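You operate a simulated robot arm through the tools that you are given. There is no shell and no other tool. Be economical: measure what you need, move in short steps, check, and stop when the job is done.

Carry out the task below with a simulated robot arm. There is one attempt and no reset: what you move stays moved.

JOB
Press the green band button two times. Then open the left blue drawer, put the red strap roll in the inside of the left blue drawer, then shut the drawer. Then press the white start button two times. Then open the bottom blue drawer, fetch the purple-label bag and set it inside floor and shut the drawer again. Then open the top blue drawer, take the orange block and leave it inside floor and shut the drawer again. Then put the grey sample box on the shelf of the middle end table. The order counts. Set down upright: orange block.

It is judged by the outcome, as a careful person would: the job done as asked, and still so three seconds after it is handed in. It fails if anything else is knocked over, pushed out of place, dropped, spilled or broken.

ROBOT AND FRAMES
A 6-joint arm with a four-finger gripper on a trunk, on a base that drives. Base frame: it is fixed to the floor where the robot stands at the start and does not move with it; the origin is under the middle of the robot, x ahead of it, y to its left, z up. Lengths are in mm, angles in rad, forces in N, time in s.
Its first joint turns from -2.897 to 2.897 rad. Places, roughly: bottom blue drawer [6100, 1300, 500]; bottom blue drawer floor [6100, 1200, 400]; green band button [4500, 200, 900]; grey sample box [7250, 1250, 750]; inside of the left blue drawer [-800, -2000, 600]; left blue drawer [-700, -2000, 700]; orange block (3x5x5 cm) [6700, 1500, 900]; purple-label bag [5250, 750, 750]; red strap roll (6x6x4 cm) [1200, -2100, 1300]; shelf of the middle end table [4000, 2300, 300]; top blue drawer [6100, 1300, 700]; top blue drawer floor [6100, 1200, 600]; white start button [4300, 100, 900]. Payload 3.43 kg.
Tool frame: the origin (TCP) lies between the finger pads and is the grasp point; the fingertips stand 30 mm ahead of it; z points along the fingers, y is the line along which they close. The gripper opens to 120 mm. The gripper's body begins 85 mm behind the TCP.
Orientation is told as [roll, pitch, yaw] about the base's x, y, z axes, in that order, counted from this pose: with the fingers straight down and closing along the base's y, the tool's x points along the base's -x, its y along +y and its z along -z.

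CONTROLS
- The arm moves only by the tool move_arm. Its arguments are lists of equal length, an entry for each row: "translation": the shift along the base's x, y, z in mm, a list of three; "rot": the turn, a rotation vector about the base's x, y, z in rad, a list of three; "hand": the finger opening in mm, from 0 to 120. In form: {"translation": [[x, y, z], ...], "rot": [[wx, wy, wz], ...], "hand": [hand, ...]}. A call has 1 to 12 rows; each row shifts and turns the commanded pose from where the row before left it. Rows are played at 5 a second. More than 50 mm and 0.15 rad between two rows, or a gripper value outside its range, and nothing of the call is played. A pose out of reach is approached as far as the arm can. The call stops where the force on the tool passes 40 N (or 10 N more than at its start, if that is more) or the arm is blocked; 0.2 s more then pass. Each finger halts on what it meets, pressing with about 41 N; the grip force reading is that of the motor and also rises with nothing between the fingers. The clock runs only during rows and for 0.2 s after the last one: add rows that do not move to give the fingers time. The reply holds the time, the measured pose of the TCP, the force on the tool along the base axes, the opening and the grip force, in the units named above and with some noise, with the torque about the TCP (base axes, N m) and any sound that the robot's microphone picked up.
- Cameras (640 x 400 px; columns grow to the right, rows downward): "scene" is now at [-185.5, 204.8, 1246.5]; the picture's right is [-0.11, -0.99, 0.00], its down [-0.21, 0.02, -0.98] and it looks along [0.97, -0.11, -0.21] (base axes); focal length 262 px, centre (320, 200). "wrist" rides on the gripper at [71, -17, -121] in the tool frame; the picture's right is [0.23, 0.97, 0.00], its down [-0.81, 0.19, -0.55] and it looks along [-0.54, 0.13, 0.83] (tool axes); focal length 275 px, centre (320, 200). There is no depth. A picture from a camera that has moved, and an enlarged one, comes with that camera's place and axes in the base frame and with its lens. The place of the scene camera against the robot may be out by one fixed shift of up to 25 mm in any direction.
- snapshot(camera): a new picture of that camera. The clock stands still meanwhile.
- base_move(legs): drives the robot by 1 to 6 legs, each [ahead, turn to the left] in mm and rad, along the robot's own axes; the way and the turn of a leg run together, so that a leg with both is an arc; at most 1500 mm and 3.142 rad a leg. The arm and the cameras ride along, it lands a little off, and it stops where it bumps. It gives what a move gives.
- aim_head(pan, tilt): turns the head with the scene camera to pan (to the left, within 2.496 rad either way) and tilt (down, from -0.506 to 1.204), counted from straight ahead of the robot. It gives what a move gives.
- close_up(camera, box): a new picture of the part [left, top, right, bottom] of that camera's present view, enlarged. The clock stands still meanwhile.
- sign_off(): hands the job in; it is judged then, once.

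Work in short steps. Places have to be worked out from the pictures, the camera data and where the tool is seen: move nearer, look again, correct. Check each grasp and each placing, and mend what went wrong. You have 483 turns and 236 pictures in all, those below and enlarged ones among them. Open the gripper and draw the arm clear of the work before you hand the job in, unless the task says otherwise; then end with one line.

The tools are called after "Request:" as a command line: name --argument value ..., lists and objects as JSON in quotes. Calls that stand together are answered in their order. move_arm: Moves the arm, as the interface text tells. Its arguments: {"type":"object","properties":{"translation":{"type":"array","items":{"type":"array","items":{"type":"number"}}},"rot":{"type":"array","items":{"type":"array","items":{"type":"number"}}},"hand":{"type":"array","items":{"type":"number"}}},"required":["translation","rot","hand"]} The other tools are called the same way: base_move (legs) drives the base; aim_head (pan, tilt) turns the head that bears the scene camera; snapshot (camera) takes a picture; close_up (camera, box) takes an enlarged picture of a part of a camera's view; sign_off () hands the job in.

At the start:

```text
t: 0.0
tcp_pos: [703.6, -175.3, 1068.3]
ee_rot: [0.001, 0.0, -0.001]
contact_force: [0.2, 0.5, 0.1]
moment: [-0.03, 0.01, -0.02]
width: 120.1
grip_force: 0.1
robot x, y, heading: [-0.9, 12.0, 0.0]
head pan, tilt: [-0.113, 0.195]
```

scene: 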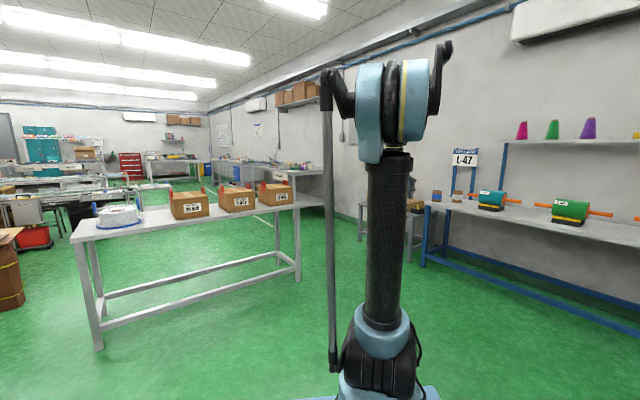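
wrist: 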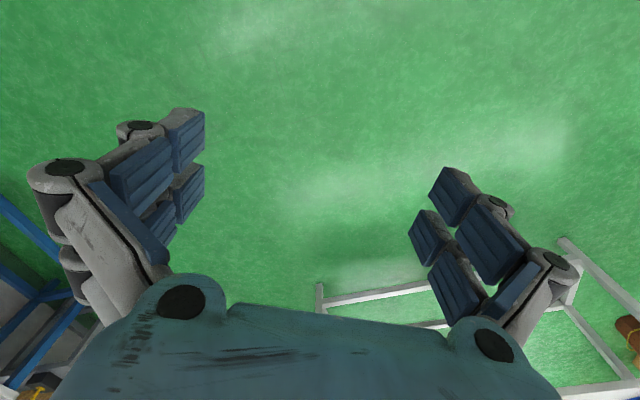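

The scene shows a big workshop with tables. I look around first to plan a route to the buttons.

Request:
aim_head --pan 0.5 --tilt 0.2

Request:
snapshot --camera "scene"

Request:
aim_head --pan -1.0 --tilt 0.3

Request:
snapshot --camera "scene"

Request:
aim_head --pan -2.2 --tilt 0.3

Request:
snapshot --camera "scene"

```text
t: 1.0
tcp_pos: [689.8, -175.4, 1077.0]
ee_rot: [-0.001, -0.012, -0.001]
contact_force: [0.5, -0.2, -0.1]
moment: [-0.01, -0.01, 0.01]
width: 120.0
grip_force: 0.0
robot x, y, heading: [-2.2, 9.7, -0.004]
head pan, tilt: [0.499, 0.201]
```

```text
233 pictures are left
camera scene: at [-196.1, 259.8, 1246.1], right [0.48, -0.88, -0.01], down [-0.19, -0.1, -0.98], along [0.86, 0.47, -0.21], focal length 262 px, centre (320, 200)
```

scene: 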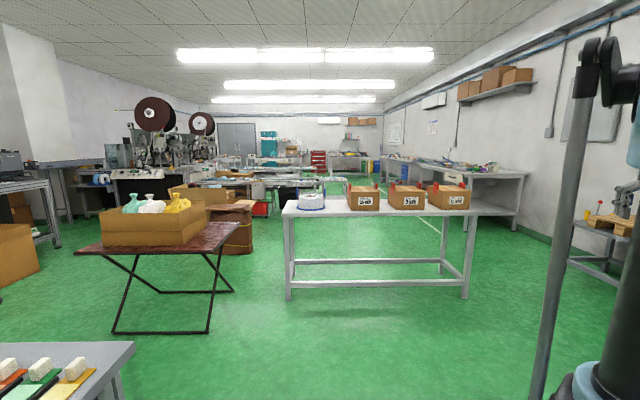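

```text
t: 2.6
tcp_pos: [690.1, -174.3, 1076.3]
ee_rot: [0.001, -0.012, -0.002]
contact_force: [-0.5, 0.5, -0.8]
moment: [0.01, 0.02, 0.0]
width: 120.2
grip_force: 0.0
robot x, y, heading: [-1.3, 13.1, -0.003]
head pan, tilt: [-1.0, 0.3]
```

```text
232 pictures are left
camera scene: at [-227.7, 136.8, 1237.2], right [-0.84, -0.54, 0.01], down [-0.17, 0.25, -0.95], along [0.51, -0.8, -0.3], focal length 262 px, centre (320, 200)
```

scene: 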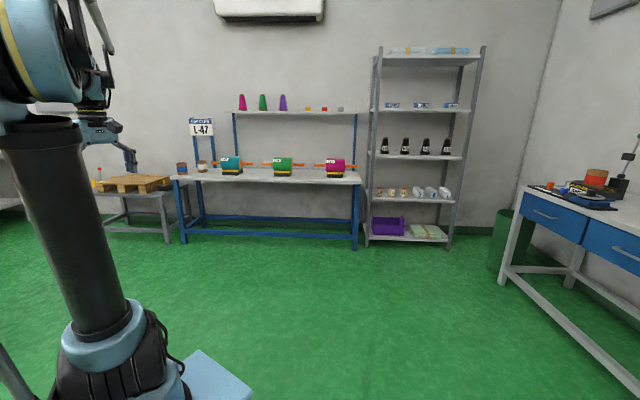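

```text
t: 4.0
tcp_pos: [689.6, -173.3, 1077.4]
ee_rot: [-0.002, -0.014, 0.001]
contact_force: [-0.9, 0.6, -0.3]
moment: [0.0, -0.01, -0.04]
width: 120.3
grip_force: 0.0
robot x, y, heading: [-0.4, 13.9, 0.002]
head pan, tilt: [-2.201, 0.3]
```

```text
231 pictures are left
camera scene: at [-333.1, 139.8, 1238.6], right [-0.81, 0.59, 0.01], down [0.16, 0.24, -0.96], along [-0.57, -0.77, -0.29], focal length 262 px, centre (320, 200)
```

scene: 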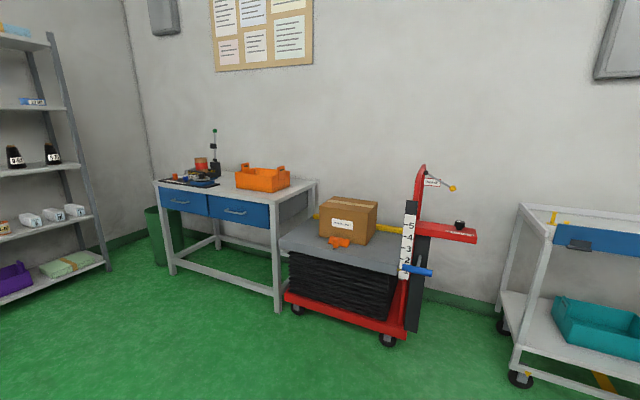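

The room is turned about 0.5 rad relative to the base frame. The buttons are on the bench by the right wall, past the box table; I check the gap between that table and the pallet stand.

Request:
aim_head --pan -0.35 --tilt 0.45

Request:
snapshot --camera "scene"

Request:
aim_head --pan 0.1 --tilt 0.9

Request:
snapshot --camera "scene"

```text
t: 5.8
tcp_pos: [689.1, -174.1, 1076.4]
ee_rot: [-0.002, -0.011, 0.001]
contact_force: [0.6, -0.4, 0.1]
moment: [0.0, 0.0, 0.01]
width: 120.2
grip_force: 0.2
robot x, y, heading: [-0.2, 11.1, -0.003]
head pan, tilt: [-0.351, 0.45]
```

```text
230 pictures are left
camera scene: at [-192.0, 183.7, 1222.8], right [-0.34, -0.94, 0.0], down [-0.42, 0.15, -0.89], along [0.84, -0.31, -0.45], focal length 262 px, centre (320, 200)
```

scene: 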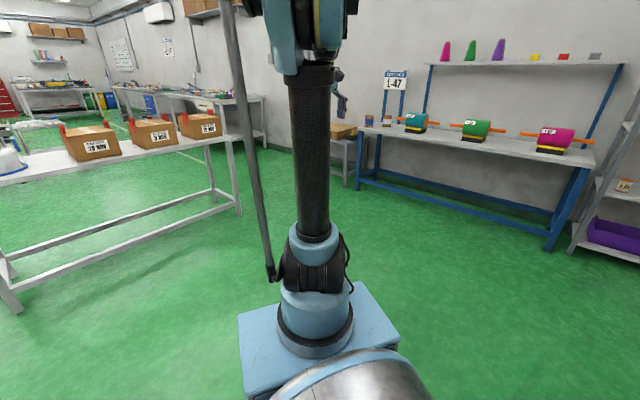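

```text
t: 6.7
tcp_pos: [690.9, -173.8, 1077.2]
ee_rot: [-0.002, -0.013, 0.001]
contact_force: [0.4, -0.1, -0.5]
moment: [0.01, -0.02, 0.01]
width: 119.8
grip_force: 0.2
robot x, y, heading: [-3.8, 10.2, 0.003]
head pan, tilt: [0.099, 0.901]
```

```text
229 pictures are left
camera scene: at [-203.7, 222.8, 1184.6], right [0.1, -1.0, 0.0], down [-0.79, -0.08, -0.61], along [0.61, 0.06, -0.79], focal length 262 px, centre (320, 200)
```

scene: 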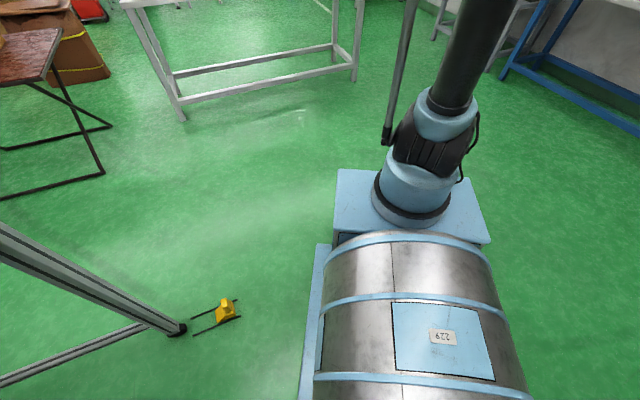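

The gap between the box table's right foot (about 2080,130) and the pallet stand (about 2350,-1000) is wide enough. I tuck the arm a little and drive the first part, keeping in the middle of the gap.

Request:
move_arm --translation '[[-50, 0, 20], [-50, 0, 20], [-50, 20, 10], [-50, 20, 0]]' --rot '[[0, 0, 0], [0, 0, 0], [0, 0, 0], [0, 0, 0]]' --hand '[60, 20, 0, 0]'

Request:
base_move --legs '[[0, -0.16], [1450, 0]]'

Request:
aim_head --pan 0.5 --tilt 0.35

Request:
snapshot --camera "scene"

```text
refused: row 1 steps farther than a row can; nothing moved
```

```text
t: 14.6
tcp_pos: [2063.6, -483.7, 1076.1]
ee_rot: [0.0, -0.013, -0.143]
contact_force: [0.3, 0.1, 0.2]
moment: [-0.01, 0.01, 0.01]
width: 120.0
grip_force: 0.1
robot x, y, heading: [1401.2, -201.5, -0.144]
head pan, tilt: [0.099, 0.901]
```

```text
t: 15.6
tcp_pos: [2050.4, -480.7, 1085.3]
ee_rot: [-0.003, -0.025, -0.142]
contact_force: [0.4, 0.0, 0.7]
moment: [-0.02, -0.03, 0.0]
width: 119.9
grip_force: 0.0
robot x, y, heading: [1403.9, -200.4, -0.14]
head pan, tilt: [0.499, 0.351]
```

```text
228 pictures are left
camera scene: at [1245.0, 74.5, 1232.0], right [0.35, -0.94, -0.01], down [-0.34, -0.12, -0.93], along [0.88, 0.33, -0.36], focal length 262 px, centre (320, 200)
```

scene: 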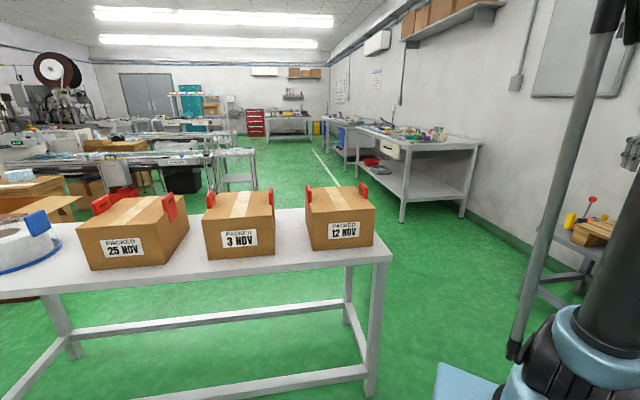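

The bench's front-left foot is at about (3930,147), so the buttons sit about 220 mm inside its front edge. I tuck the arm, then drive through the gap and up to about (4010,800), facing the bench.

Request:
move_arm --translation '[[-40, 0, 20], [-40, 0, 20], [-40, 0, 10]]' --rot '[[0, 0, 0], [0, 0, 0], [0, 0, 0]]' --hand '[60, 20, 0]'

Request:
base_move --legs '[[900, 0], [0, 0.72]]'

Request:
aim_head --pan 0.1 --tilt 0.4

Request:
snapshot --camera "scene"

```text
t: 16.4
tcp_pos: [1928.3, -481.7, 1134.3]
ee_rot: [-0.002, -0.023, -0.143]
contact_force: [-0.3, -1.1, -0.2]
moment: [0.04, 0.04, 0.0]
width: 0.2
grip_force: 33.3
robot x, y, heading: [1402.8, -199.0, -0.147]
head pan, tilt: [0.499, 0.351]
```

```text
t: 23.3
tcp_pos: [2867.0, -169.8, 1134.5]
ee_rot: [-0.002, -0.022, 0.599]
contact_force: [-0.6, -0.4, 0.0]
moment: [0.02, 0.0, -0.01]
width: 0.1
grip_force: 33.8
robot x, y, heading: [2297.3, -320.4, 0.6]
head pan, tilt: [0.499, 0.351]
```

```text
t: 24.2
tcp_pos: [2855.6, -176.6, 1141.9]
ee_rot: [-0.002, -0.034, 0.599]
contact_force: [-0.3, 0.0, -0.7]
moment: [0.03, 0.01, 0.03]
width: 0.0
grip_force: 33.3
robot x, y, heading: [2294.0, -325.5, 0.599]
head pan, tilt: [0.099, 0.4]
```

```text
227 pictures are left
camera scene: at [2032.4, -257.5, 1227.4], right [0.64, -0.76, 0.0], down [-0.31, -0.26, -0.92], along [0.7, 0.59, -0.4], focal length 262 px, centre (320, 200)
```

scene: 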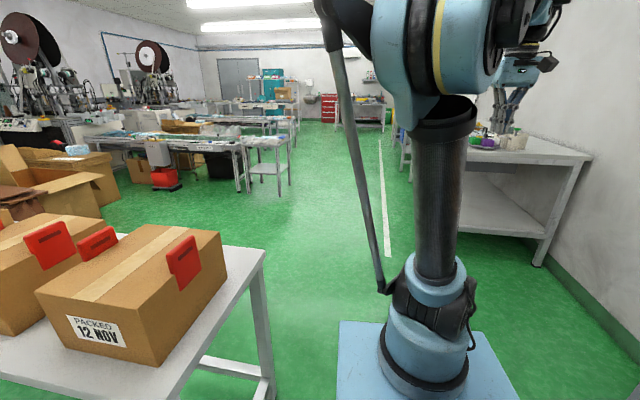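

The way ahead is clear. I drive on to about (3990,830) and turn to face the bench.

Request:
base_move --legs '[[1300, 0], [750, 0], [0, -1.62]]'

Request:
aim_head --pan 0.15 --tilt 0.45

Request:
snapshot --camera "scene"

Request:
snapshot --camera "wrist"

```text
t: 39.1
tcp_pos: [4123.4, 243.1, 1140.6]
ee_rot: [0.0, -0.035, -1.046]
contact_force: [0.7, 0.3, -1.1]
moment: [0.0, 0.03, -0.01]
width: 0.0
grip_force: 33.8
robot x, y, heading: [4029.4, 819.3, -1.042]
head pan, tilt: [0.099, 0.4]
```

```text
t: 39.7
tcp_pos: [4118.3, 254.0, 1147.5]
ee_rot: [-0.001, -0.047, -1.043]
contact_force: [0.6, -0.1, 0.5]
moment: [0.0, -0.02, 0.0]
width: 0.0
grip_force: 34.2
robot x, y, heading: [4030.2, 818.6, -1.042]
head pan, tilt: [0.15, 0.45]
```

```text
226 pictures are left
camera scene: at [4121.8, 1111.0, 1222.7], right [-0.78, -0.63, 0.0], down [-0.28, 0.35, -0.89], along [0.56, -0.7, -0.45], focal length 262 px, centre (320, 200)
```

scene: 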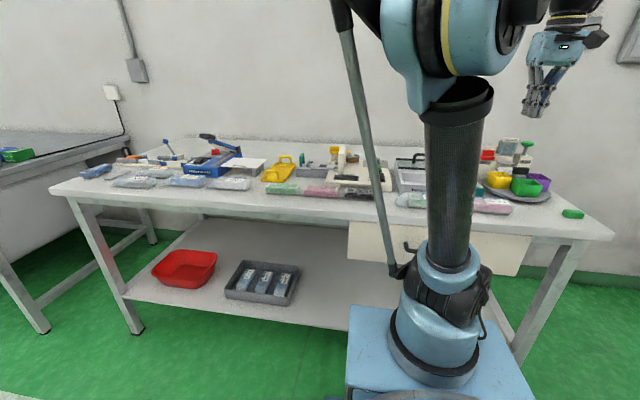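

```text
225 pictures are left
camera wrist: at [4064.9, 314.1, 1265.2], right [0.73, 0.69, -0.01], down [0.56, -0.58, 0.59], along [0.4, -0.44, -0.81], focal length 275 px, centre (320, 200)
```

wrist: 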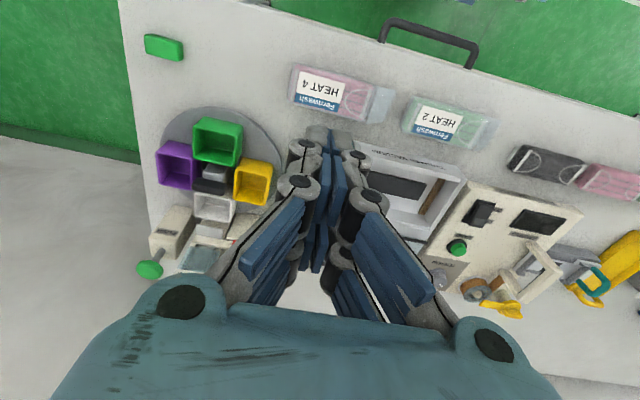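

The green button shows at wrist pixel (457,248), which projects to about (4507,213,900) and matches the hint. I take close-ups of both machines.

Request:
close_up --camera "wrist" --box '[400, 170, 600, 330]'

Request:
close_up --camera "scene" --box '[250, 130, 450, 230]'

```text
2.50 times, centred on (500, 250) of wrist
camera zoom: at [4064.9, 314.1, 1265.2], right [0.73, 0.69, -0.01], down [0.56, -0.58, 0.59], along [0.4, -0.44, -0.81], focal length 688 px, centre (-130, 75)
```

zoom: 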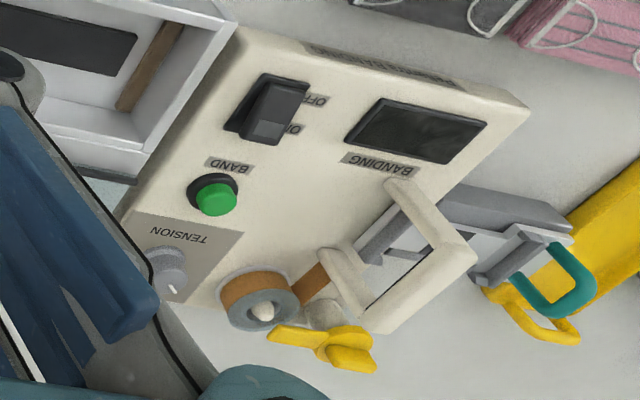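

```text
3.20 times, centred on (350, 180) of scene
camera zoom: at [4121.8, 1111.0, 1222.7], right [-0.78, -0.63, 0.0], down [-0.28, 0.35, -0.89], along [0.56, -0.7, -0.45], focal length 838 px, centre (224, 264)
```

zoom: 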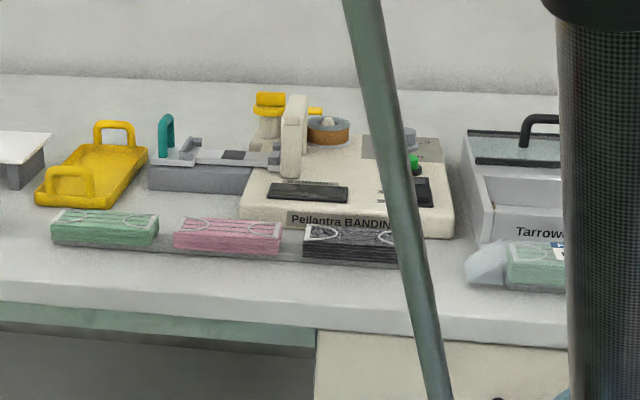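

The green button is on a near-horizontal panel at about (4513,210,890), so I press it from above with closed fingers. I level the tool and move above it at a safe height.

Request:
move_arm --translation '[[45, -5, 0], [45, -5, 0], [45, -5, 0], [45, -5, 0], [45, -5, 0], [45, -5, 0], [45, -5, 0], [45, -5, 0], [35, -4, 0]]' --rot '[[0.041, 0.024, 0], [0, 0, 0], [0, 0, 0], [0, 0, 0], [0, 0, 0], [0, 0, 0], [0, 0, 0], [0, 0, 0], [0, 0, 0]]' --hand '[0, 0, 0, 0, 0, 0, 0, 0, 0]'

Request:
snapshot --camera "wrist"

Request:
snapshot --camera "scene"

```text
t: 41.7
tcp_pos: [4514.3, 210.6, 1146.7]
ee_rot: [-0.001, 0.001, -1.045]
contact_force: [-1.5, 0.5, 0.0]
moment: [-0.06, 0.0, 0.02]
width: 0.0
grip_force: 33.7
robot x, y, heading: [4030.1, 819.0, -1.048]
head pan, tilt: [0.15, 0.45]
```

```text
222 pictures are left
camera wrist: at [4463.1, 265.9, 1266.9], right [0.73, 0.69, 0.0], down [0.57, -0.6, 0.55], along [0.38, -0.4, -0.83], focal length 275 px, centre (320, 200)
```

wrist: 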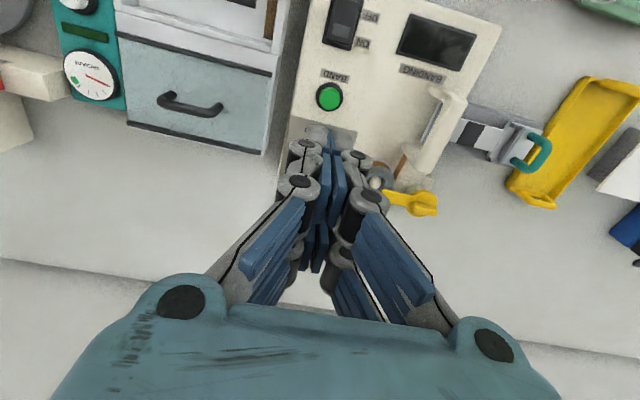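

```text
221 pictures are left
camera scene: at [4121.7, 1111.2, 1222.7], right [-0.78, -0.63, 0.0], down [-0.28, 0.35, -0.89], along [0.56, -0.7, -0.45], focal length 262 px, centre (320, 200)
```

scene: 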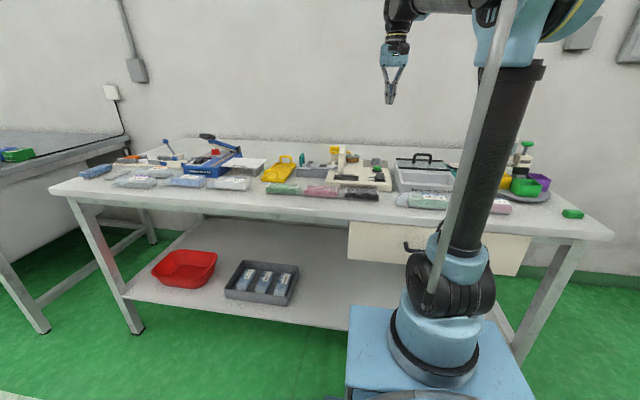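

Two wrist rays plus the scene ray put the green button near (4536,209,870). I shift 22 mm and lower part way, then look again.

Request:
move_arm --translation '[[22, -2, 0], [0, 0, -50], [0, 0, -50], [0, 0, -50], [0, 0, -40]]' --rot '[[0, 0, 0], [0, 0, 0], [0, 0, 0], [0, 0, 0], [0, 0, 0]]' --hand '[0, 0, 0, 0, 0]'

Request:
snapshot --camera "wrist"

Request:
close_up --camera "scene" --box '[320, 100, 440, 200]'

```text
t: 42.9
tcp_pos: [4534.3, 208.7, 957.0]
ee_rot: [-0.003, 0.0, -1.043]
contact_force: [0.2, 0.9, -0.3]
moment: [-0.05, 0.02, -0.01]
width: 0.0
grip_force: 33.5
robot x, y, heading: [4027.5, 819.0, -1.043]
head pan, tilt: [0.15, 0.45]
```

```text
220 pictures are left
camera wrist: at [4483.2, 263.0, 1076.9], right [0.73, 0.69, 0.0], down [0.57, -0.6, 0.55], along [0.38, -0.4, -0.83], focal length 275 px, centre (320, 200)
```

wrist: 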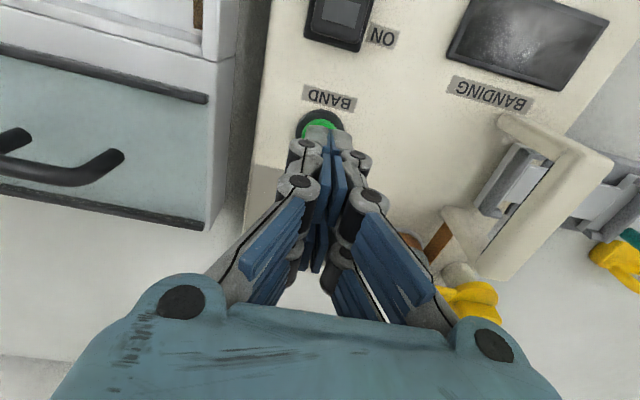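

```text
4.00 times, centred on (380, 150) of scene
camera zoom: at [4121.9, 1111.0, 1222.7], right [-0.78, -0.63, 0.0], down [-0.28, 0.35, -0.89], along [0.56, -0.7, -0.45], focal length 1047 px, centre (80, 400)
```

zoom: 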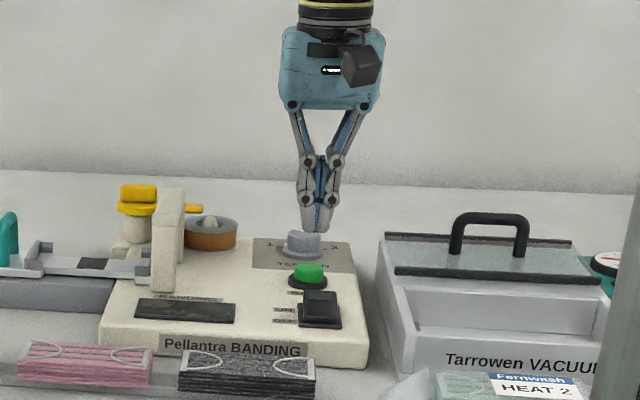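

Fusing both views puts the button top near (4528,216,888). I shift a few mm, then descend in small steps until contact.

Request:
move_arm --translation '[[-6, 7, 0], [0, 0, -15], [0, 0, -10], [0, 0, -5], [0, 0, -4], [0, 0, -3], [0, 0, -3]]' --rot '[[0, 0, 0], [0, 0, 0], [0, 0, 0], [0, 0, 0], [0, 0, 0], [0, 0, 0], [0, 0, 0]]' --hand '[0, 0, 0, 0, 0, 0, 0]'

Request:
close_up --camera "scene" --box '[320, 100, 440, 200]'

```text
t: 44.5
tcp_pos: [4527.7, 215.6, 916.4]
ee_rot: [0.0, 0.0, -1.044]
contact_force: [-0.2, -0.2, 0.0]
moment: [0.0, 0.0, 0.01]
width: 0.0
grip_force: 33.1
robot x, y, heading: [4031.0, 814.9, -1.045]
head pan, tilt: [0.15, 0.45]
```

```text
4.00 times, centred on (380, 150) of scene
camera zoom: at [4121.9, 1110.9, 1222.7], right [-0.78, -0.63, 0.0], down [-0.28, 0.35, -0.89], along [0.56, -0.7, -0.45], focal length 1047 px, centre (80, 400)
```

zoom: 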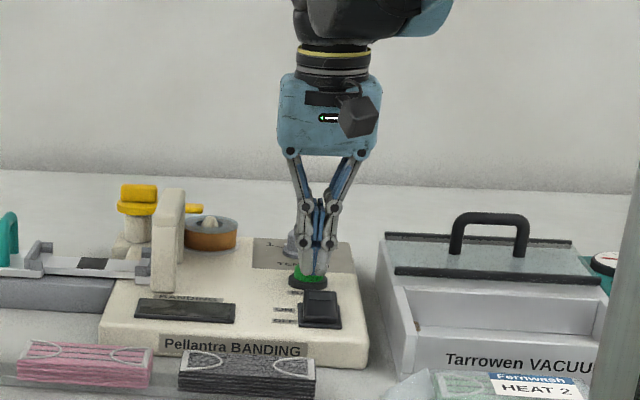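

The fingertips sit right over the button with no contact yet. I go down a few more millimetres.

Request:
move_arm --translation '[[3, 1, -3], [0, 0, -3], [0, 0, -2]]' --rot '[[0, 0, 0], [0, 0, 0], [0, 0, 0]]' --hand '[0, 0, 0]'

```text
t: 45.3
tcp_pos: [4531.5, 216.3, 910.5]
ee_rot: [-0.003, 0.0, -1.045]
contact_force: [-0.9, -0.6, 3.4]
moment: [-0.06, 0.04, -0.02]
width: 6.3
grip_force: 33.2
robot x, y, heading: [4027.9, 820.7, -1.035]
head pan, tilt: [0.15, 0.45]
heard: click
```

I heard a click, so that is press one. I lift to release and check.

Request:
move_arm --translation '[[0, 0, 8], [0, 0, 10], [0, 0, 0]]' --rot '[[0, 0, 0], [0, 0, 0], [0, 0, 0]]' --hand '[0, 0, 0]'

Request:
close_up --camera "scene" --box '[320, 100, 440, 200]'

```text
t: 46.1
tcp_pos: [4531.7, 215.3, 928.4]
ee_rot: [-0.002, 0.0, -1.043]
contact_force: [-0.5, -0.2, 0.5]
moment: [-0.02, 0.0, 0.02]
width: 0.0
grip_force: 33.1
robot x, y, heading: [4028.0, 817.2, -1.045]
head pan, tilt: [0.15, 0.45]
```

```text
4.00 times, centred on (380, 150) of scene
camera zoom: at [4121.9, 1110.9, 1222.7], right [-0.78, -0.63, 0.0], down [-0.28, 0.35, -0.89], along [0.56, -0.7, -0.45], focal length 1047 px, centre (80, 400)
```

zoom: 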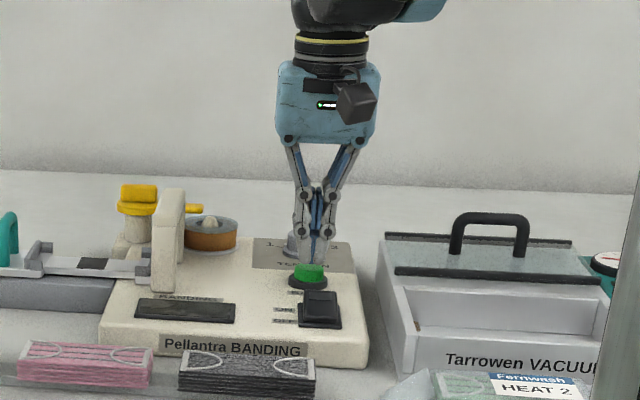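

The button is released. Now the second press.

Request:
move_arm --translation '[[0, 0, -8], [0, 0, -6], [0, 0, -4]]' --rot '[[0, 0, 0], [0, 0, 0], [0, 0, 0]]' --hand '[0, 0, 0]'

```text
t: 46.9
tcp_pos: [4532.5, 216.0, 908.5]
ee_rot: [-0.002, -0.001, -1.044]
contact_force: [-1.7, -0.5, 2.8]
moment: [-0.05, 0.03, 0.02]
width: 6.2
grip_force: 33.4
robot x, y, heading: [4028.7, 819.1, -1.047]
head pan, tilt: [0.15, 0.45]
heard: click
```

Second click heard, so the green button is done. I lift and tuck the arm back.

Request:
move_arm --translation '[[0, 0, 20], [0, 0, 50], [0, 0, 50], [0, 0, 50], [-10, 10, 48], [-45, 5, 0], [-45, 5, 0], [-45, 5, 0], [-45, 5, 0], [-45, 5, 0], [-45, 0, 0], [-45, 0, 0]]' --rot '[[0, 0, 0], [0, 0, 0], [0, 0, 0], [0, 0, 0], [0, 0, 0], [0, 0, 0], [0, 0, 0], [0, 0, 0], [0, 0, 0], [0, 0, 0], [0, 0, 0], [0, 0, 0]]' --hand '[0, 0, 0, 0, 0, 0, 0, 0, 0, 0, 0, 0]'

Request:
snapshot --camera "wrist"

```text
t: 49.5
tcp_pos: [4204.8, 251.4, 1127.2]
ee_rot: [-0.004, 0.0, -1.045]
contact_force: [0.7, 0.5, -0.4]
moment: [0.03, 0.02, 0.01]
width: 0.0
grip_force: 33.6
robot x, y, heading: [4029.4, 818.9, -1.045]
head pan, tilt: [0.15, 0.45]
```

```text
216 pictures are left
camera wrist: at [4154.0, 305.6, 1248.0], right [0.73, 0.69, 0.0], down [0.57, -0.6, 0.55], along [0.38, -0.4, -0.83], focal length 275 px, centre (320, 200)
```

wrist: 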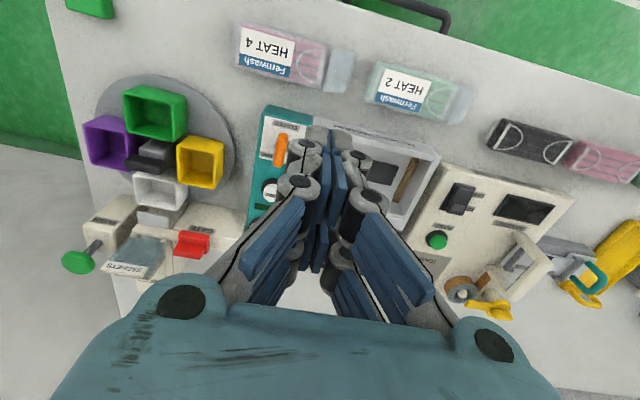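

I noted the white button near (4248,101). Now the strap roll: a straight drive from here at heading -2.55 passes through the gap to about (800,-1352), in front of the blue bench.

Request:
base_move --legs '[[0, -1.505], [1450, 0], [1450, 0]]'

Request:
aim_head --pan 0.7 --tilt 0.4

Request:
snapshot --camera "scene"

```text
t: 68.1
tcp_pos: [1031.0, -1050.0, 1127.3]
ee_rot: [-0.002, -0.001, -2.557]
contact_force: [0.7, -0.1, -0.1]
moment: [-0.01, 0.0, 0.02]
width: 0.1
grip_force: 33.1
robot x, y, heading: [1586.9, -841.3, -2.559]
head pan, tilt: [0.15, 0.45]
```

```text
t: 69.1
tcp_pos: [1042.7, -1042.7, 1134.2]
ee_rot: [-0.002, -0.012, -2.556]
contact_force: [0.0, 0.7, -0.8]
moment: [-0.01, 0.02, 0.04]
width: 0.0
grip_force: 33.4
robot x, y, heading: [1586.9, -840.0, -2.555]
head pan, tilt: [0.7, 0.4]
```

```text
215 pictures are left
camera scene: at [1929.7, -913.4, 1227.6], right [-0.96, 0.28, -0.01], down [0.12, 0.38, -0.92], along [-0.26, -0.88, -0.4], focal length 262 px, centre (320, 200)
```

scene: 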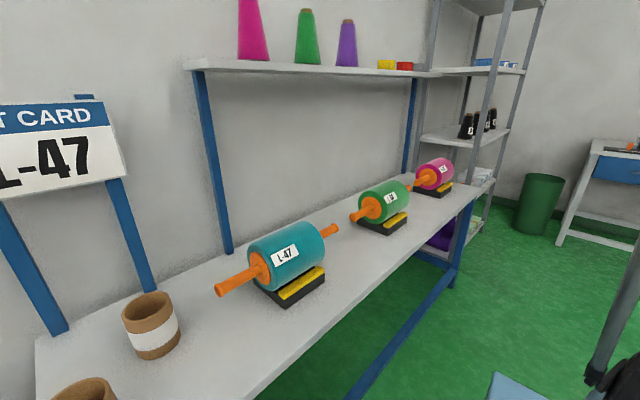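

The red roll's ray meets about (1170,-2100,1310), agreeing with the hint. I drive to about (740,-1230), keeping clear of the bench edge, and turn to face it.

Request:
base_move --legs '[[0, -0.155], [930, 0], [0, 1.63]]'

Request:
aim_head --pan 0.0 --tilt 0.2

Request:
snapshot --camera "scene"

Request:
snapshot --camera "wrist"

```text
t: 79.2
tcp_pos: [894.8, -1788.5, 1133.2]
ee_rot: [-0.001, -0.011, -1.084]
contact_force: [-0.3, -1.3, -0.1]
moment: [-0.01, -0.02, -0.01]
width: 0.0
grip_force: 33.3
robot x, y, heading: [738.8, -1228.2, -1.081]
head pan, tilt: [0.7, 0.4]
```

```text
t: 80.3
tcp_pos: [888.7, -1776.4, 1140.1]
ee_rot: [-0.001, -0.024, -1.083]
contact_force: [-0.1, -0.7, 0.8]
moment: [0.01, -0.02, 0.02]
width: 0.0
grip_force: 33.9
robot x, y, heading: [737.4, -1230.1, -1.091]
head pan, tilt: [0.0, 0.201]
```

```text
214 pictures are left
camera scene: at [830.5, -951.2, 1245.9], right [-0.88, -0.47, 0.0], down [-0.1, 0.19, -0.98], along [0.46, -0.86, -0.21], focal length 262 px, centre (320, 200)
```

scene: 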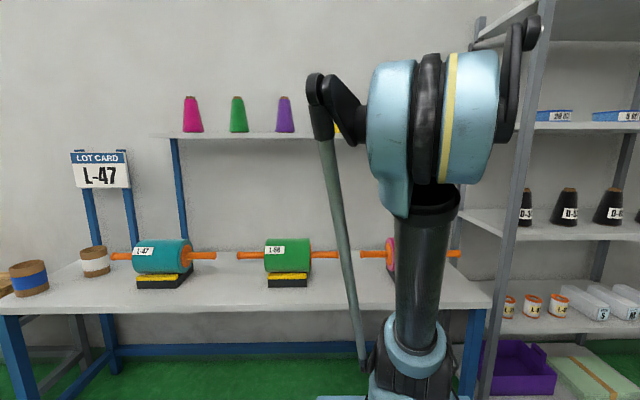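

```text
213 pictures are left
camera wrist: at [839.1, -1717.3, 1259.7], right [0.75, 0.66, -0.01], down [0.54, -0.61, 0.57], along [0.37, -0.43, -0.82], focal length 275 px, centre (320, 200)
```

wrist: 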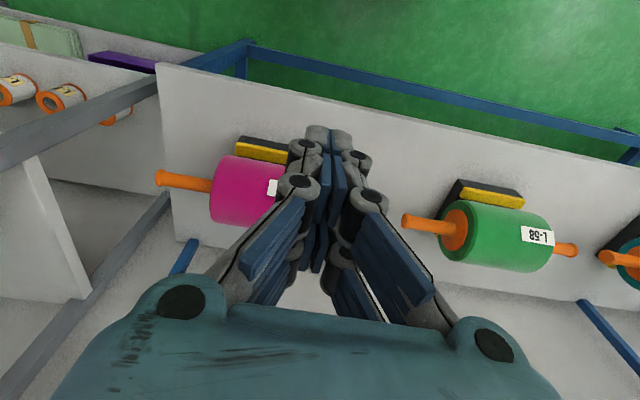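

I raise the tool above the shelf height and look at the shelf items with the wrist camera.

Request:
move_arm --translation '[[0, 0, 50], [0, 0, 50], [0, 0, 50], [0, 0, 50], [0, 0, 50], [0, 0, 50], [0, 0, 40]]' --rot '[[0.021, 0.011, 0], [0, 0, 0], [0, 0, 0], [0, 0, 0], [0, 0, 0], [0, 0, 0], [0, 0, 0]]' --hand '[0, 0, 0, 0, 0, 0, 0]'

Request:
snapshot --camera "wrist"

```text
t: 81.9
tcp_pos: [888.6, -1777.3, 1462.4]
ee_rot: [-0.002, 0.0, -1.085]
contact_force: [-0.4, -0.1, -0.3]
moment: [0.02, 0.01, 0.0]
width: 0.1
grip_force: 33.7
out of reach, approached as far as the arm can: row 7
robot x, y, heading: [737.8, -1231.2, -1.082]
head pan, tilt: [0.0, 0.201]
```

```text
212 pictures are left
camera wrist: at [840.2, -1720.9, 1584.5], right [0.75, 0.66, 0.0], down [0.55, -0.63, 0.55], along [0.36, -0.42, -0.83], focal length 275 px, centre (320, 200)
```

wrist: 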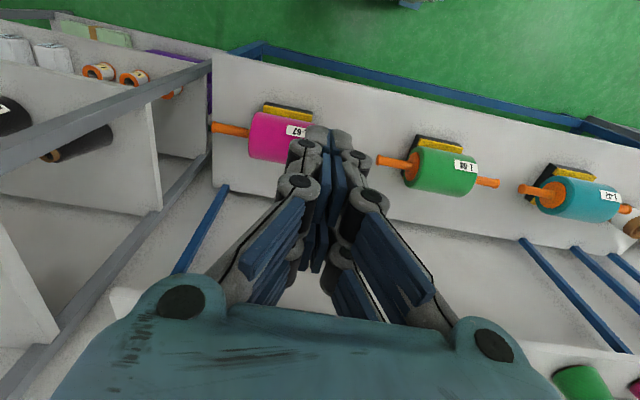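

Max height here is about 1460. I open the fingers and move toward the roll at about 1430, checking as I go.

Request:
move_arm --translation '[[20, -24, -25], [30, -35, 0], [30, -35, 0], [30, -35, 0], [30, -35, 0]]' --rot '[[0, 0, 0], [0, 0, 0], [0, 0, 0], [0, 0, 0], [0, 0, 0]]' --hand '[30, 60, 90, 100, 100]'

Request:
snapshot --camera "wrist"

Request:
snapshot --camera "scene"

```text
t: 83.1
tcp_pos: [1026.3, -1929.4, 1421.0]
ee_rot: [-0.001, -0.002, -1.083]
contact_force: [-1.4, 2.0, 0.1]
moment: [-0.1, -0.08, -0.02]
width: 100.2
grip_force: 0.0
out of reach, approached as far as the arm can: row 4, 5
robot x, y, heading: [739.2, -1228.6, -1.081]
head pan, tilt: [0.0, 0.201]
```

```text
211 pictures are left
camera wrist: at [977.6, -1873.6, 1541.8], right [0.75, 0.66, 0.0], down [0.55, -0.62, 0.55], along [0.36, -0.42, -0.83], focal length 275 px, centre (320, 200)
```

wrist: 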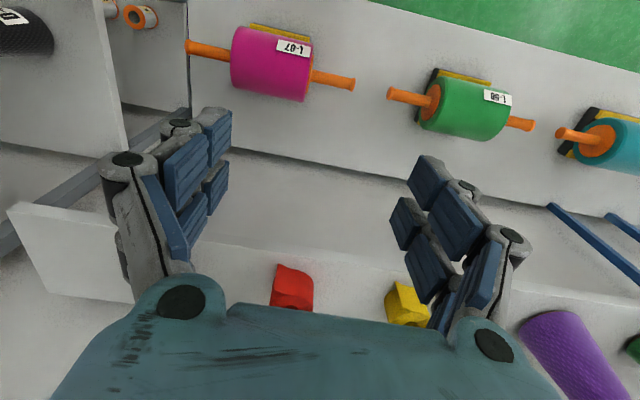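

```text
210 pictures are left
camera scene: at [830.0, -950.5, 1245.8], right [-0.88, -0.47, 0.0], down [-0.1, 0.19, -0.98], along [0.46, -0.86, -0.21], focal length 262 px, centre (320, 200)
```

scene: 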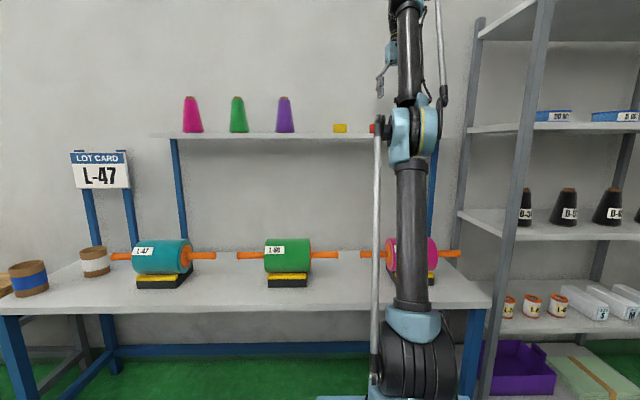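

The arm is nearly fully stretched here and the roll is about 985 mm ahead, so I must get closer. I look down to gauge the gap between the base front and the bench.

Request:
aim_head --pan 0.0 --tilt 0.75

Request:
snapshot --camera "scene"

```text
t: 84.0
tcp_pos: [1026.3, -1931.1, 1420.6]
ee_rot: [-0.002, 0.0, -1.085]
contact_force: [0.4, 0.1, -0.4]
moment: [0.01, 0.0, 0.0]
width: 99.9
grip_force: 0.0
robot x, y, heading: [740.0, -1235.0, -1.082]
head pan, tilt: [0.0, 0.75]
```

```text
209 pictures are left
camera scene: at [825.3, -941.7, 1196.5], right [-0.88, -0.47, 0.0], down [-0.32, 0.61, -0.72], along [0.34, -0.64, -0.69], focal length 262 px, centre (320, 200)
```

scene: 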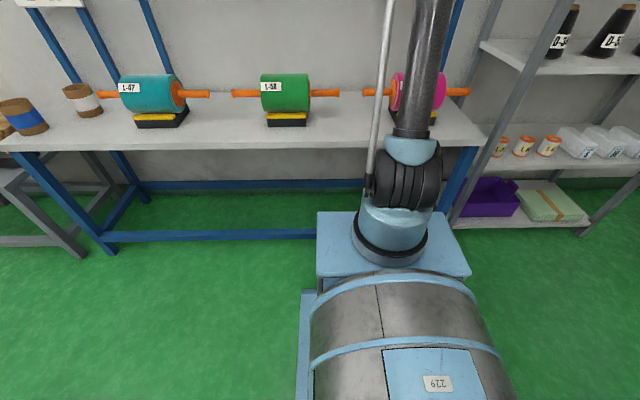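

The base front is about 375–400 mm ahead of centre and the bench legs about 650 mm, so there is room. I drive 165 mm forward; the tool stays above the shelf.

Request:
base_move --legs '[[165, 0]]'

Request:
aim_head --pan 0.0 --tilt 0.2

Request:
snapshot --camera "scene"

Request:
snapshot --camera "wrist"

```text
t: 85.5
tcp_pos: [1104.7, -2077.5, 1421.0]
ee_rot: [-0.002, -0.002, -1.081]
contact_force: [0.3, 0.1, -0.3]
moment: [0.0, 0.02, -0.01]
width: 100.1
grip_force: 0.0
robot x, y, heading: [818.5, -1380.9, -1.081]
head pan, tilt: [0.0, 0.75]
```

```text
t: 86.5
tcp_pos: [1096.7, -2062.1, 1431.3]
ee_rot: [-0.005, -0.014, -1.08]
contact_force: [0.3, -0.3, -0.3]
moment: [-0.03, -0.03, -0.03]
width: 99.9
grip_force: 0.1
robot x, y, heading: [817.1, -1375.7, -1.078]
head pan, tilt: [0.0, 0.201]
```

```text
208 pictures are left
camera scene: at [908.2, -1098.3, 1245.8], right [-0.88, -0.47, 0.0], down [-0.1, 0.19, -0.98], along [0.46, -0.86, -0.21], focal length 262 px, centre (320, 200)
```

scene: 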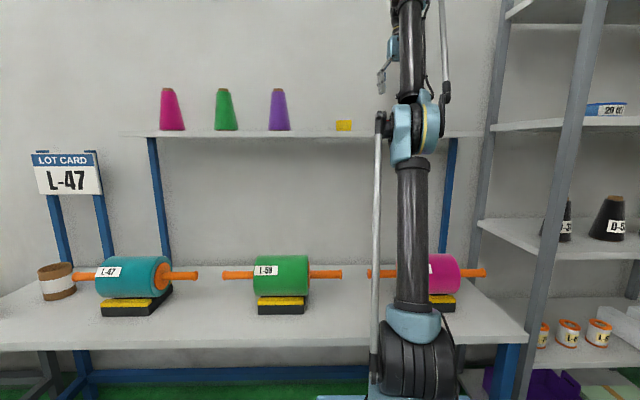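

```text
207 pictures are left
camera wrist: at [1047.6, -2004.9, 1549.6], right [0.75, 0.66, -0.01], down [0.55, -0.62, 0.56], along [0.37, -0.43, -0.83], focal length 275 px, centre (320, 200)
```

wrist: 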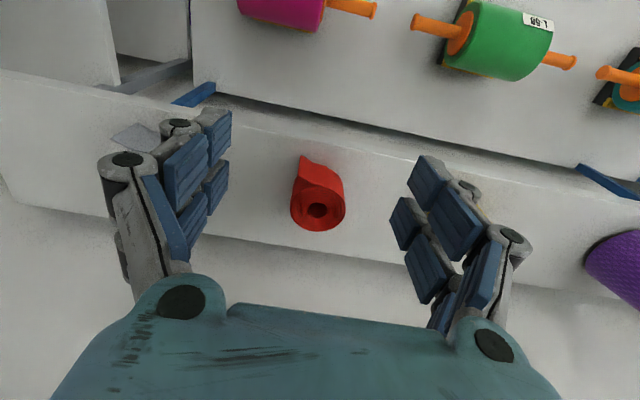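

The roll is clear in the wrist view, about 300 mm from the camera: centre ≈ (1158,-2136), top ≈ 1320. I move over it while lowering to z≈1375.

Request:
move_arm --translation '[[0, 0, -30], [20, -25, -25], [20, -25, 0], [21, -24, 0]]' --rot '[[0.012, 0.006, 0], [0, 0, 0], [0, 0, 0], [0, 0, 0]]' --hand '[100, 100, 100, 100]'

Request:
snapshot --camera "wrist"

```text
t: 87.5
tcp_pos: [1156.0, -2134.6, 1375.7]
ee_rot: [-0.002, -0.002, -1.084]
contact_force: [-0.2, 1.1, 0.2]
moment: [-0.13, -0.05, 0.02]
width: 99.9
grip_force: 0.0
robot x, y, heading: [819.9, -1378.3, -1.086]
head pan, tilt: [0.0, 0.201]
```

```text
206 pictures are left
camera wrist: at [1107.6, -2078.2, 1496.5], right [0.75, 0.66, 0.0], down [0.55, -0.63, 0.55], along [0.36, -0.42, -0.83], focal length 275 px, centre (320, 200)
```

wrist: 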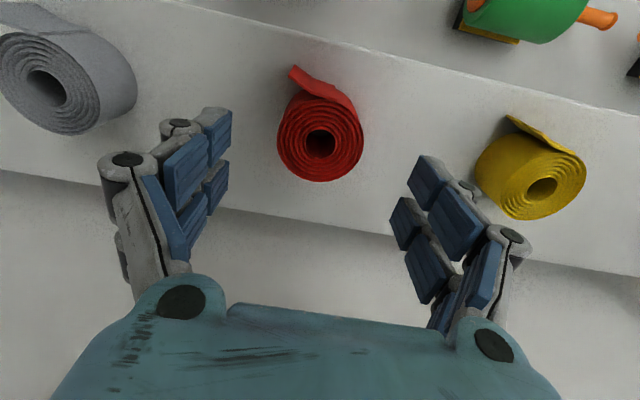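

The roll stands directly under the TCP, spiral face up, top at about 1315. I descend to about 1315 and close.

Request:
move_arm --translation '[[0, 0, -25], [0, 0, -20], [0, 0, -10], [0, 0, -6], [0, 0, 0], [0, 0, 0], [0, 0, 0]]' --rot '[[0, 0, 0], [0, 0, 0], [0, 0, 0], [0, 0, 0], [0, 0, 0], [0, 0, 0], [0, 0, 0]]' --hand '[90, 90, 90, 90, 70, 50, 50]'

Request:
snapshot --camera "wrist"

```text
t: 88.7
tcp_pos: [1149.8, -2122.0, 1324.7]
ee_rot: [-0.002, -0.013, -1.081]
contact_force: [0.3, 0.2, 0.9]
moment: [-0.03, 0.0, 0.0]
width: 52.4
grip_force: 44.7
robot x, y, heading: [813.4, -1374.8, -1.081]
head pan, tilt: [0.0, 0.201]
stopped in row 6: the force on the tool passed its limit at 51 N (the readings are from after the stop); the commanded pose is now the measured one
```

```text
205 pictures are left
camera wrist: at [1100.4, -2063.5, 1445.2], right [0.75, 0.66, 0.0], down [0.55, -0.62, 0.56], along [0.37, -0.43, -0.83], focal length 275 px, centre (320, 200)
```

wrist: 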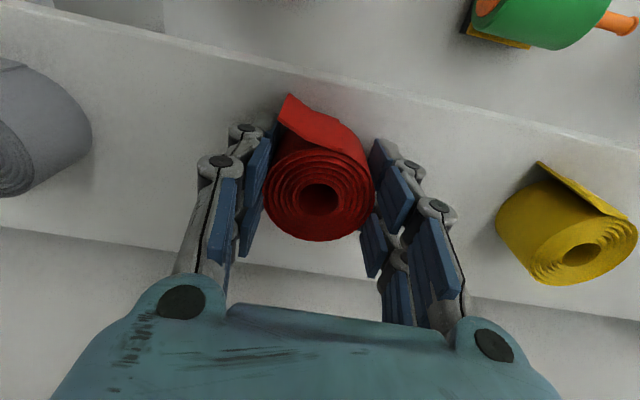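

Fingers are on the roll at 52 mm. I hold the grip a moment and lift gently.

Request:
move_arm --translation '[[0, 0, 0], [0, 0, 0], [0, 0, 10], [0, 0, 20], [0, 0, 20]]' --rot '[[0, 0, 0], [0, 0, 0], [0, 0, 0], [0, 0, 0], [0, 0, 0]]' --hand '[42, 42, 42, 42, 42]'

Request:
snapshot --camera "wrist"

```text
t: 89.9
tcp_pos: [1150.0, -2121.9, 1376.2]
ee_rot: [0.001, -0.016, -1.082]
contact_force: [-0.7, -0.4, -1.7]
moment: [-0.03, 0.01, 0.03]
width: 51.8
grip_force: 40.9
robot x, y, heading: [817.8, -1378.1, -1.087]
head pan, tilt: [0.0, 0.201]
```

```text
204 pictures are left
camera wrist: at [1100.6, -2063.5, 1495.6], right [0.75, 0.66, 0.0], down [0.55, -0.62, 0.56], along [0.37, -0.43, -0.83], focal length 275 px, centre (320, 200)
```

wrist: 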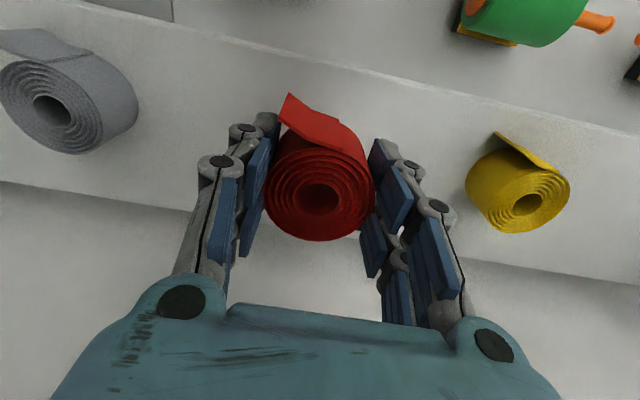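

The roll is held. I draw it back off the shelf, then back the base away from the bench.

Request:
move_arm --translation '[[0, 0, 15], [-20, 38, 0], [-20, 38, 0], [-20, 38, 0], [-20, 38, 0], [-20, 38, 0]]' --rot '[[0, 0, 0], [0, 0, 0], [0, 0, 0], [0, 0, 0], [0, 0, 0], [0, 0, 0]]' --hand '[42, 42, 42, 42, 42, 42]'

Request:
base_move --legs '[[-350, 0], [0, -1.35]]'

Request:
aim_head --pan 0.0 --tilt 0.35

Request:
snapshot --camera "scene"

```text
t: 91.3
tcp_pos: [1054.8, -1934.7, 1391.2]
ee_rot: [-0.001, -0.013, -1.083]
contact_force: [0.6, -1.0, -0.1]
moment: [0.13, 0.03, 0.02]
width: 51.8
grip_force: 40.7
robot x, y, heading: [817.6, -1380.3, -1.085]
head pan, tilt: [0.0, 0.201]
```

```text
t: 97.3
tcp_pos: [169.2, -1439.7, 1391.6]
ee_rot: [0.0, -0.015, -2.413]
contact_force: [0.0, 0.4, -1.9]
moment: [0.01, 0.06, 0.02]
width: 51.8
grip_force: 41.0
robot x, y, heading: [657.6, -1085.1, -2.412]
head pan, tilt: [0.0, 0.201]
```

```text
t: 98.0
tcp_pos: [181.0, -1429.3, 1398.4]
ee_rot: [-0.002, -0.028, -2.412]
contact_force: [0.5, -0.4, -0.7]
moment: [0.01, -0.02, 0.0]
width: 51.9
grip_force: 40.8
robot x, y, heading: [660.5, -1082.8, -2.416]
head pan, tilt: [0.0, 0.351]
```

```text
203 pictures are left
camera scene: at [953.3, -1079.2, 1231.9], right [-0.67, 0.75, 0.0], down [0.27, 0.24, -0.93], along [-0.7, -0.62, -0.36], focal length 262 px, centre (320, 200)
```

scene: 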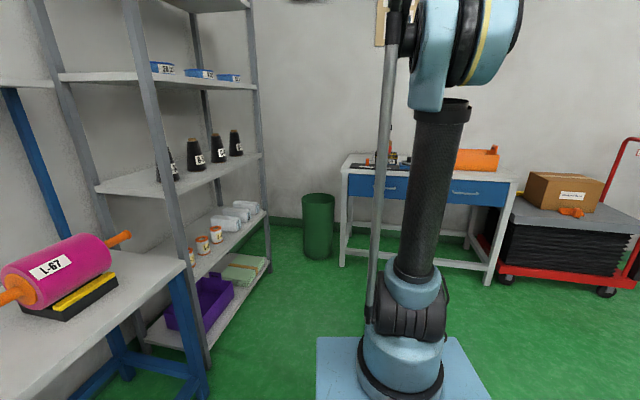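

The desk front runs from about (-478,-2104) to (-1011,-1197). I drive to about (230,-1460) and face the drawer squarely.

Request:
base_move --legs '[[570, 0], [0, -0.19]]'

Request:
aim_head --pan 0.0 --tilt 0.4

Request:
snapshot --camera "scene"

Request:
snapshot --camera "wrist"

```text
t: 102.1
tcp_pos: [-297.6, -1715.1, 1399.4]
ee_rot: [-0.001, -0.026, -2.6]
contact_force: [-0.9, -0.5, -0.9]
moment: [0.0, 0.04, 0.03]
width: 51.3
grip_force: 41.4
robot x, y, heading: [238.0, -1466.2, -2.602]
head pan, tilt: [0.0, 0.351]
```

```text
t: 102.7
tcp_pos: [-281.9, -1705.3, 1406.1]
ee_rot: [-0.003, -0.038, -2.601]
contact_force: [0.5, -0.1, -0.9]
moment: [0.0, -0.03, -0.02]
width: 51.2
grip_force: 41.0
robot x, y, heading: [236.2, -1465.6, -2.602]
head pan, tilt: [0.0, 0.4]
```

```text
202 pictures are left
camera scene: at [525.1, -1511.7, 1227.4], right [-0.52, 0.86, 0.0], down [0.34, 0.21, -0.92], along [-0.78, -0.47, -0.4], focal length 262 px, centre (320, 200)
```

scene: 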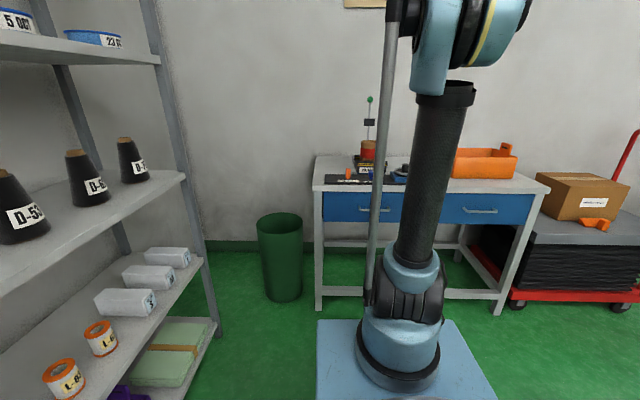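

```text
201 pictures are left
camera wrist: at [-226.0, -1651.0, 1523.3], right [0.7, -0.72, -0.01], down [-0.58, -0.57, 0.58], along [-0.42, -0.4, -0.81], focal length 275 px, centre (320, 200)
```

wrist: 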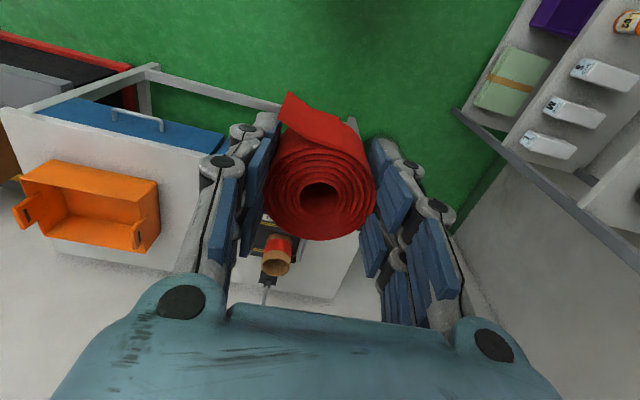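

The left drawer handle is at about (-581,-1837,700). I need a free spot on the desk to lay the roll while I open the drawer, so I shift the hand right and look down.

Request:
move_arm --translation '[[-40, 20, 0], [-40, 28, 0], [-40, 28, 0], [-40, 28, 0], [-30, 30, 0], [-30, 30, 0]]' --rot '[[-0.019, 0.032, 0], [0, 0, 0], [0, 0, 0], [0, 0, 0], [0, 0, 0], [0, 0, 0]]' --hand '[42, 42, 42, 42, 42, 42]'

Request:
snapshot --camera "wrist"

Request:
snapshot --camera "scene"

```text
t: 104.1
tcp_pos: [-499.5, -1541.7, 1406.0]
ee_rot: [0.0, -0.077, -2.601]
contact_force: [1.6, -0.4, -0.3]
moment: [0.01, 0.09, -0.01]
width: 51.6
grip_force: 41.2
robot x, y, heading: [236.5, -1467.6, -2.6]
head pan, tilt: [0.0, 0.4]
```

```text
200 pictures are left
camera wrist: at [-439.4, -1484.5, 1520.2], right [0.7, -0.72, -0.02], down [-0.56, -0.56, 0.61], along [-0.45, -0.42, -0.79], focal length 275 px, centre (320, 200)
```

wrist: 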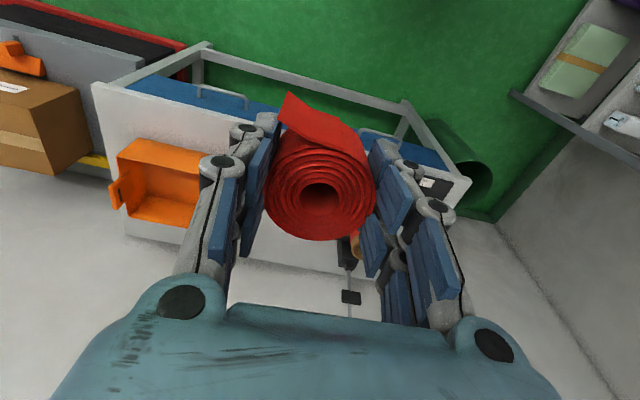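

```text
199 pictures are left
camera scene: at [525.6, -1511.7, 1227.2], right [-0.52, 0.86, 0.0], down [0.34, 0.21, -0.92], along [-0.78, -0.47, -0.4], focal length 262 px, centre (320, 200)
```

scene: 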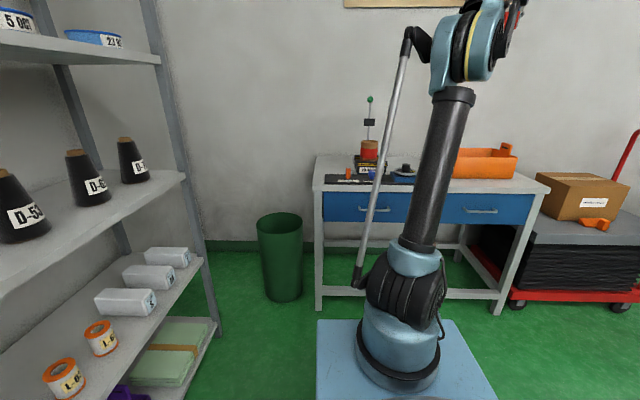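

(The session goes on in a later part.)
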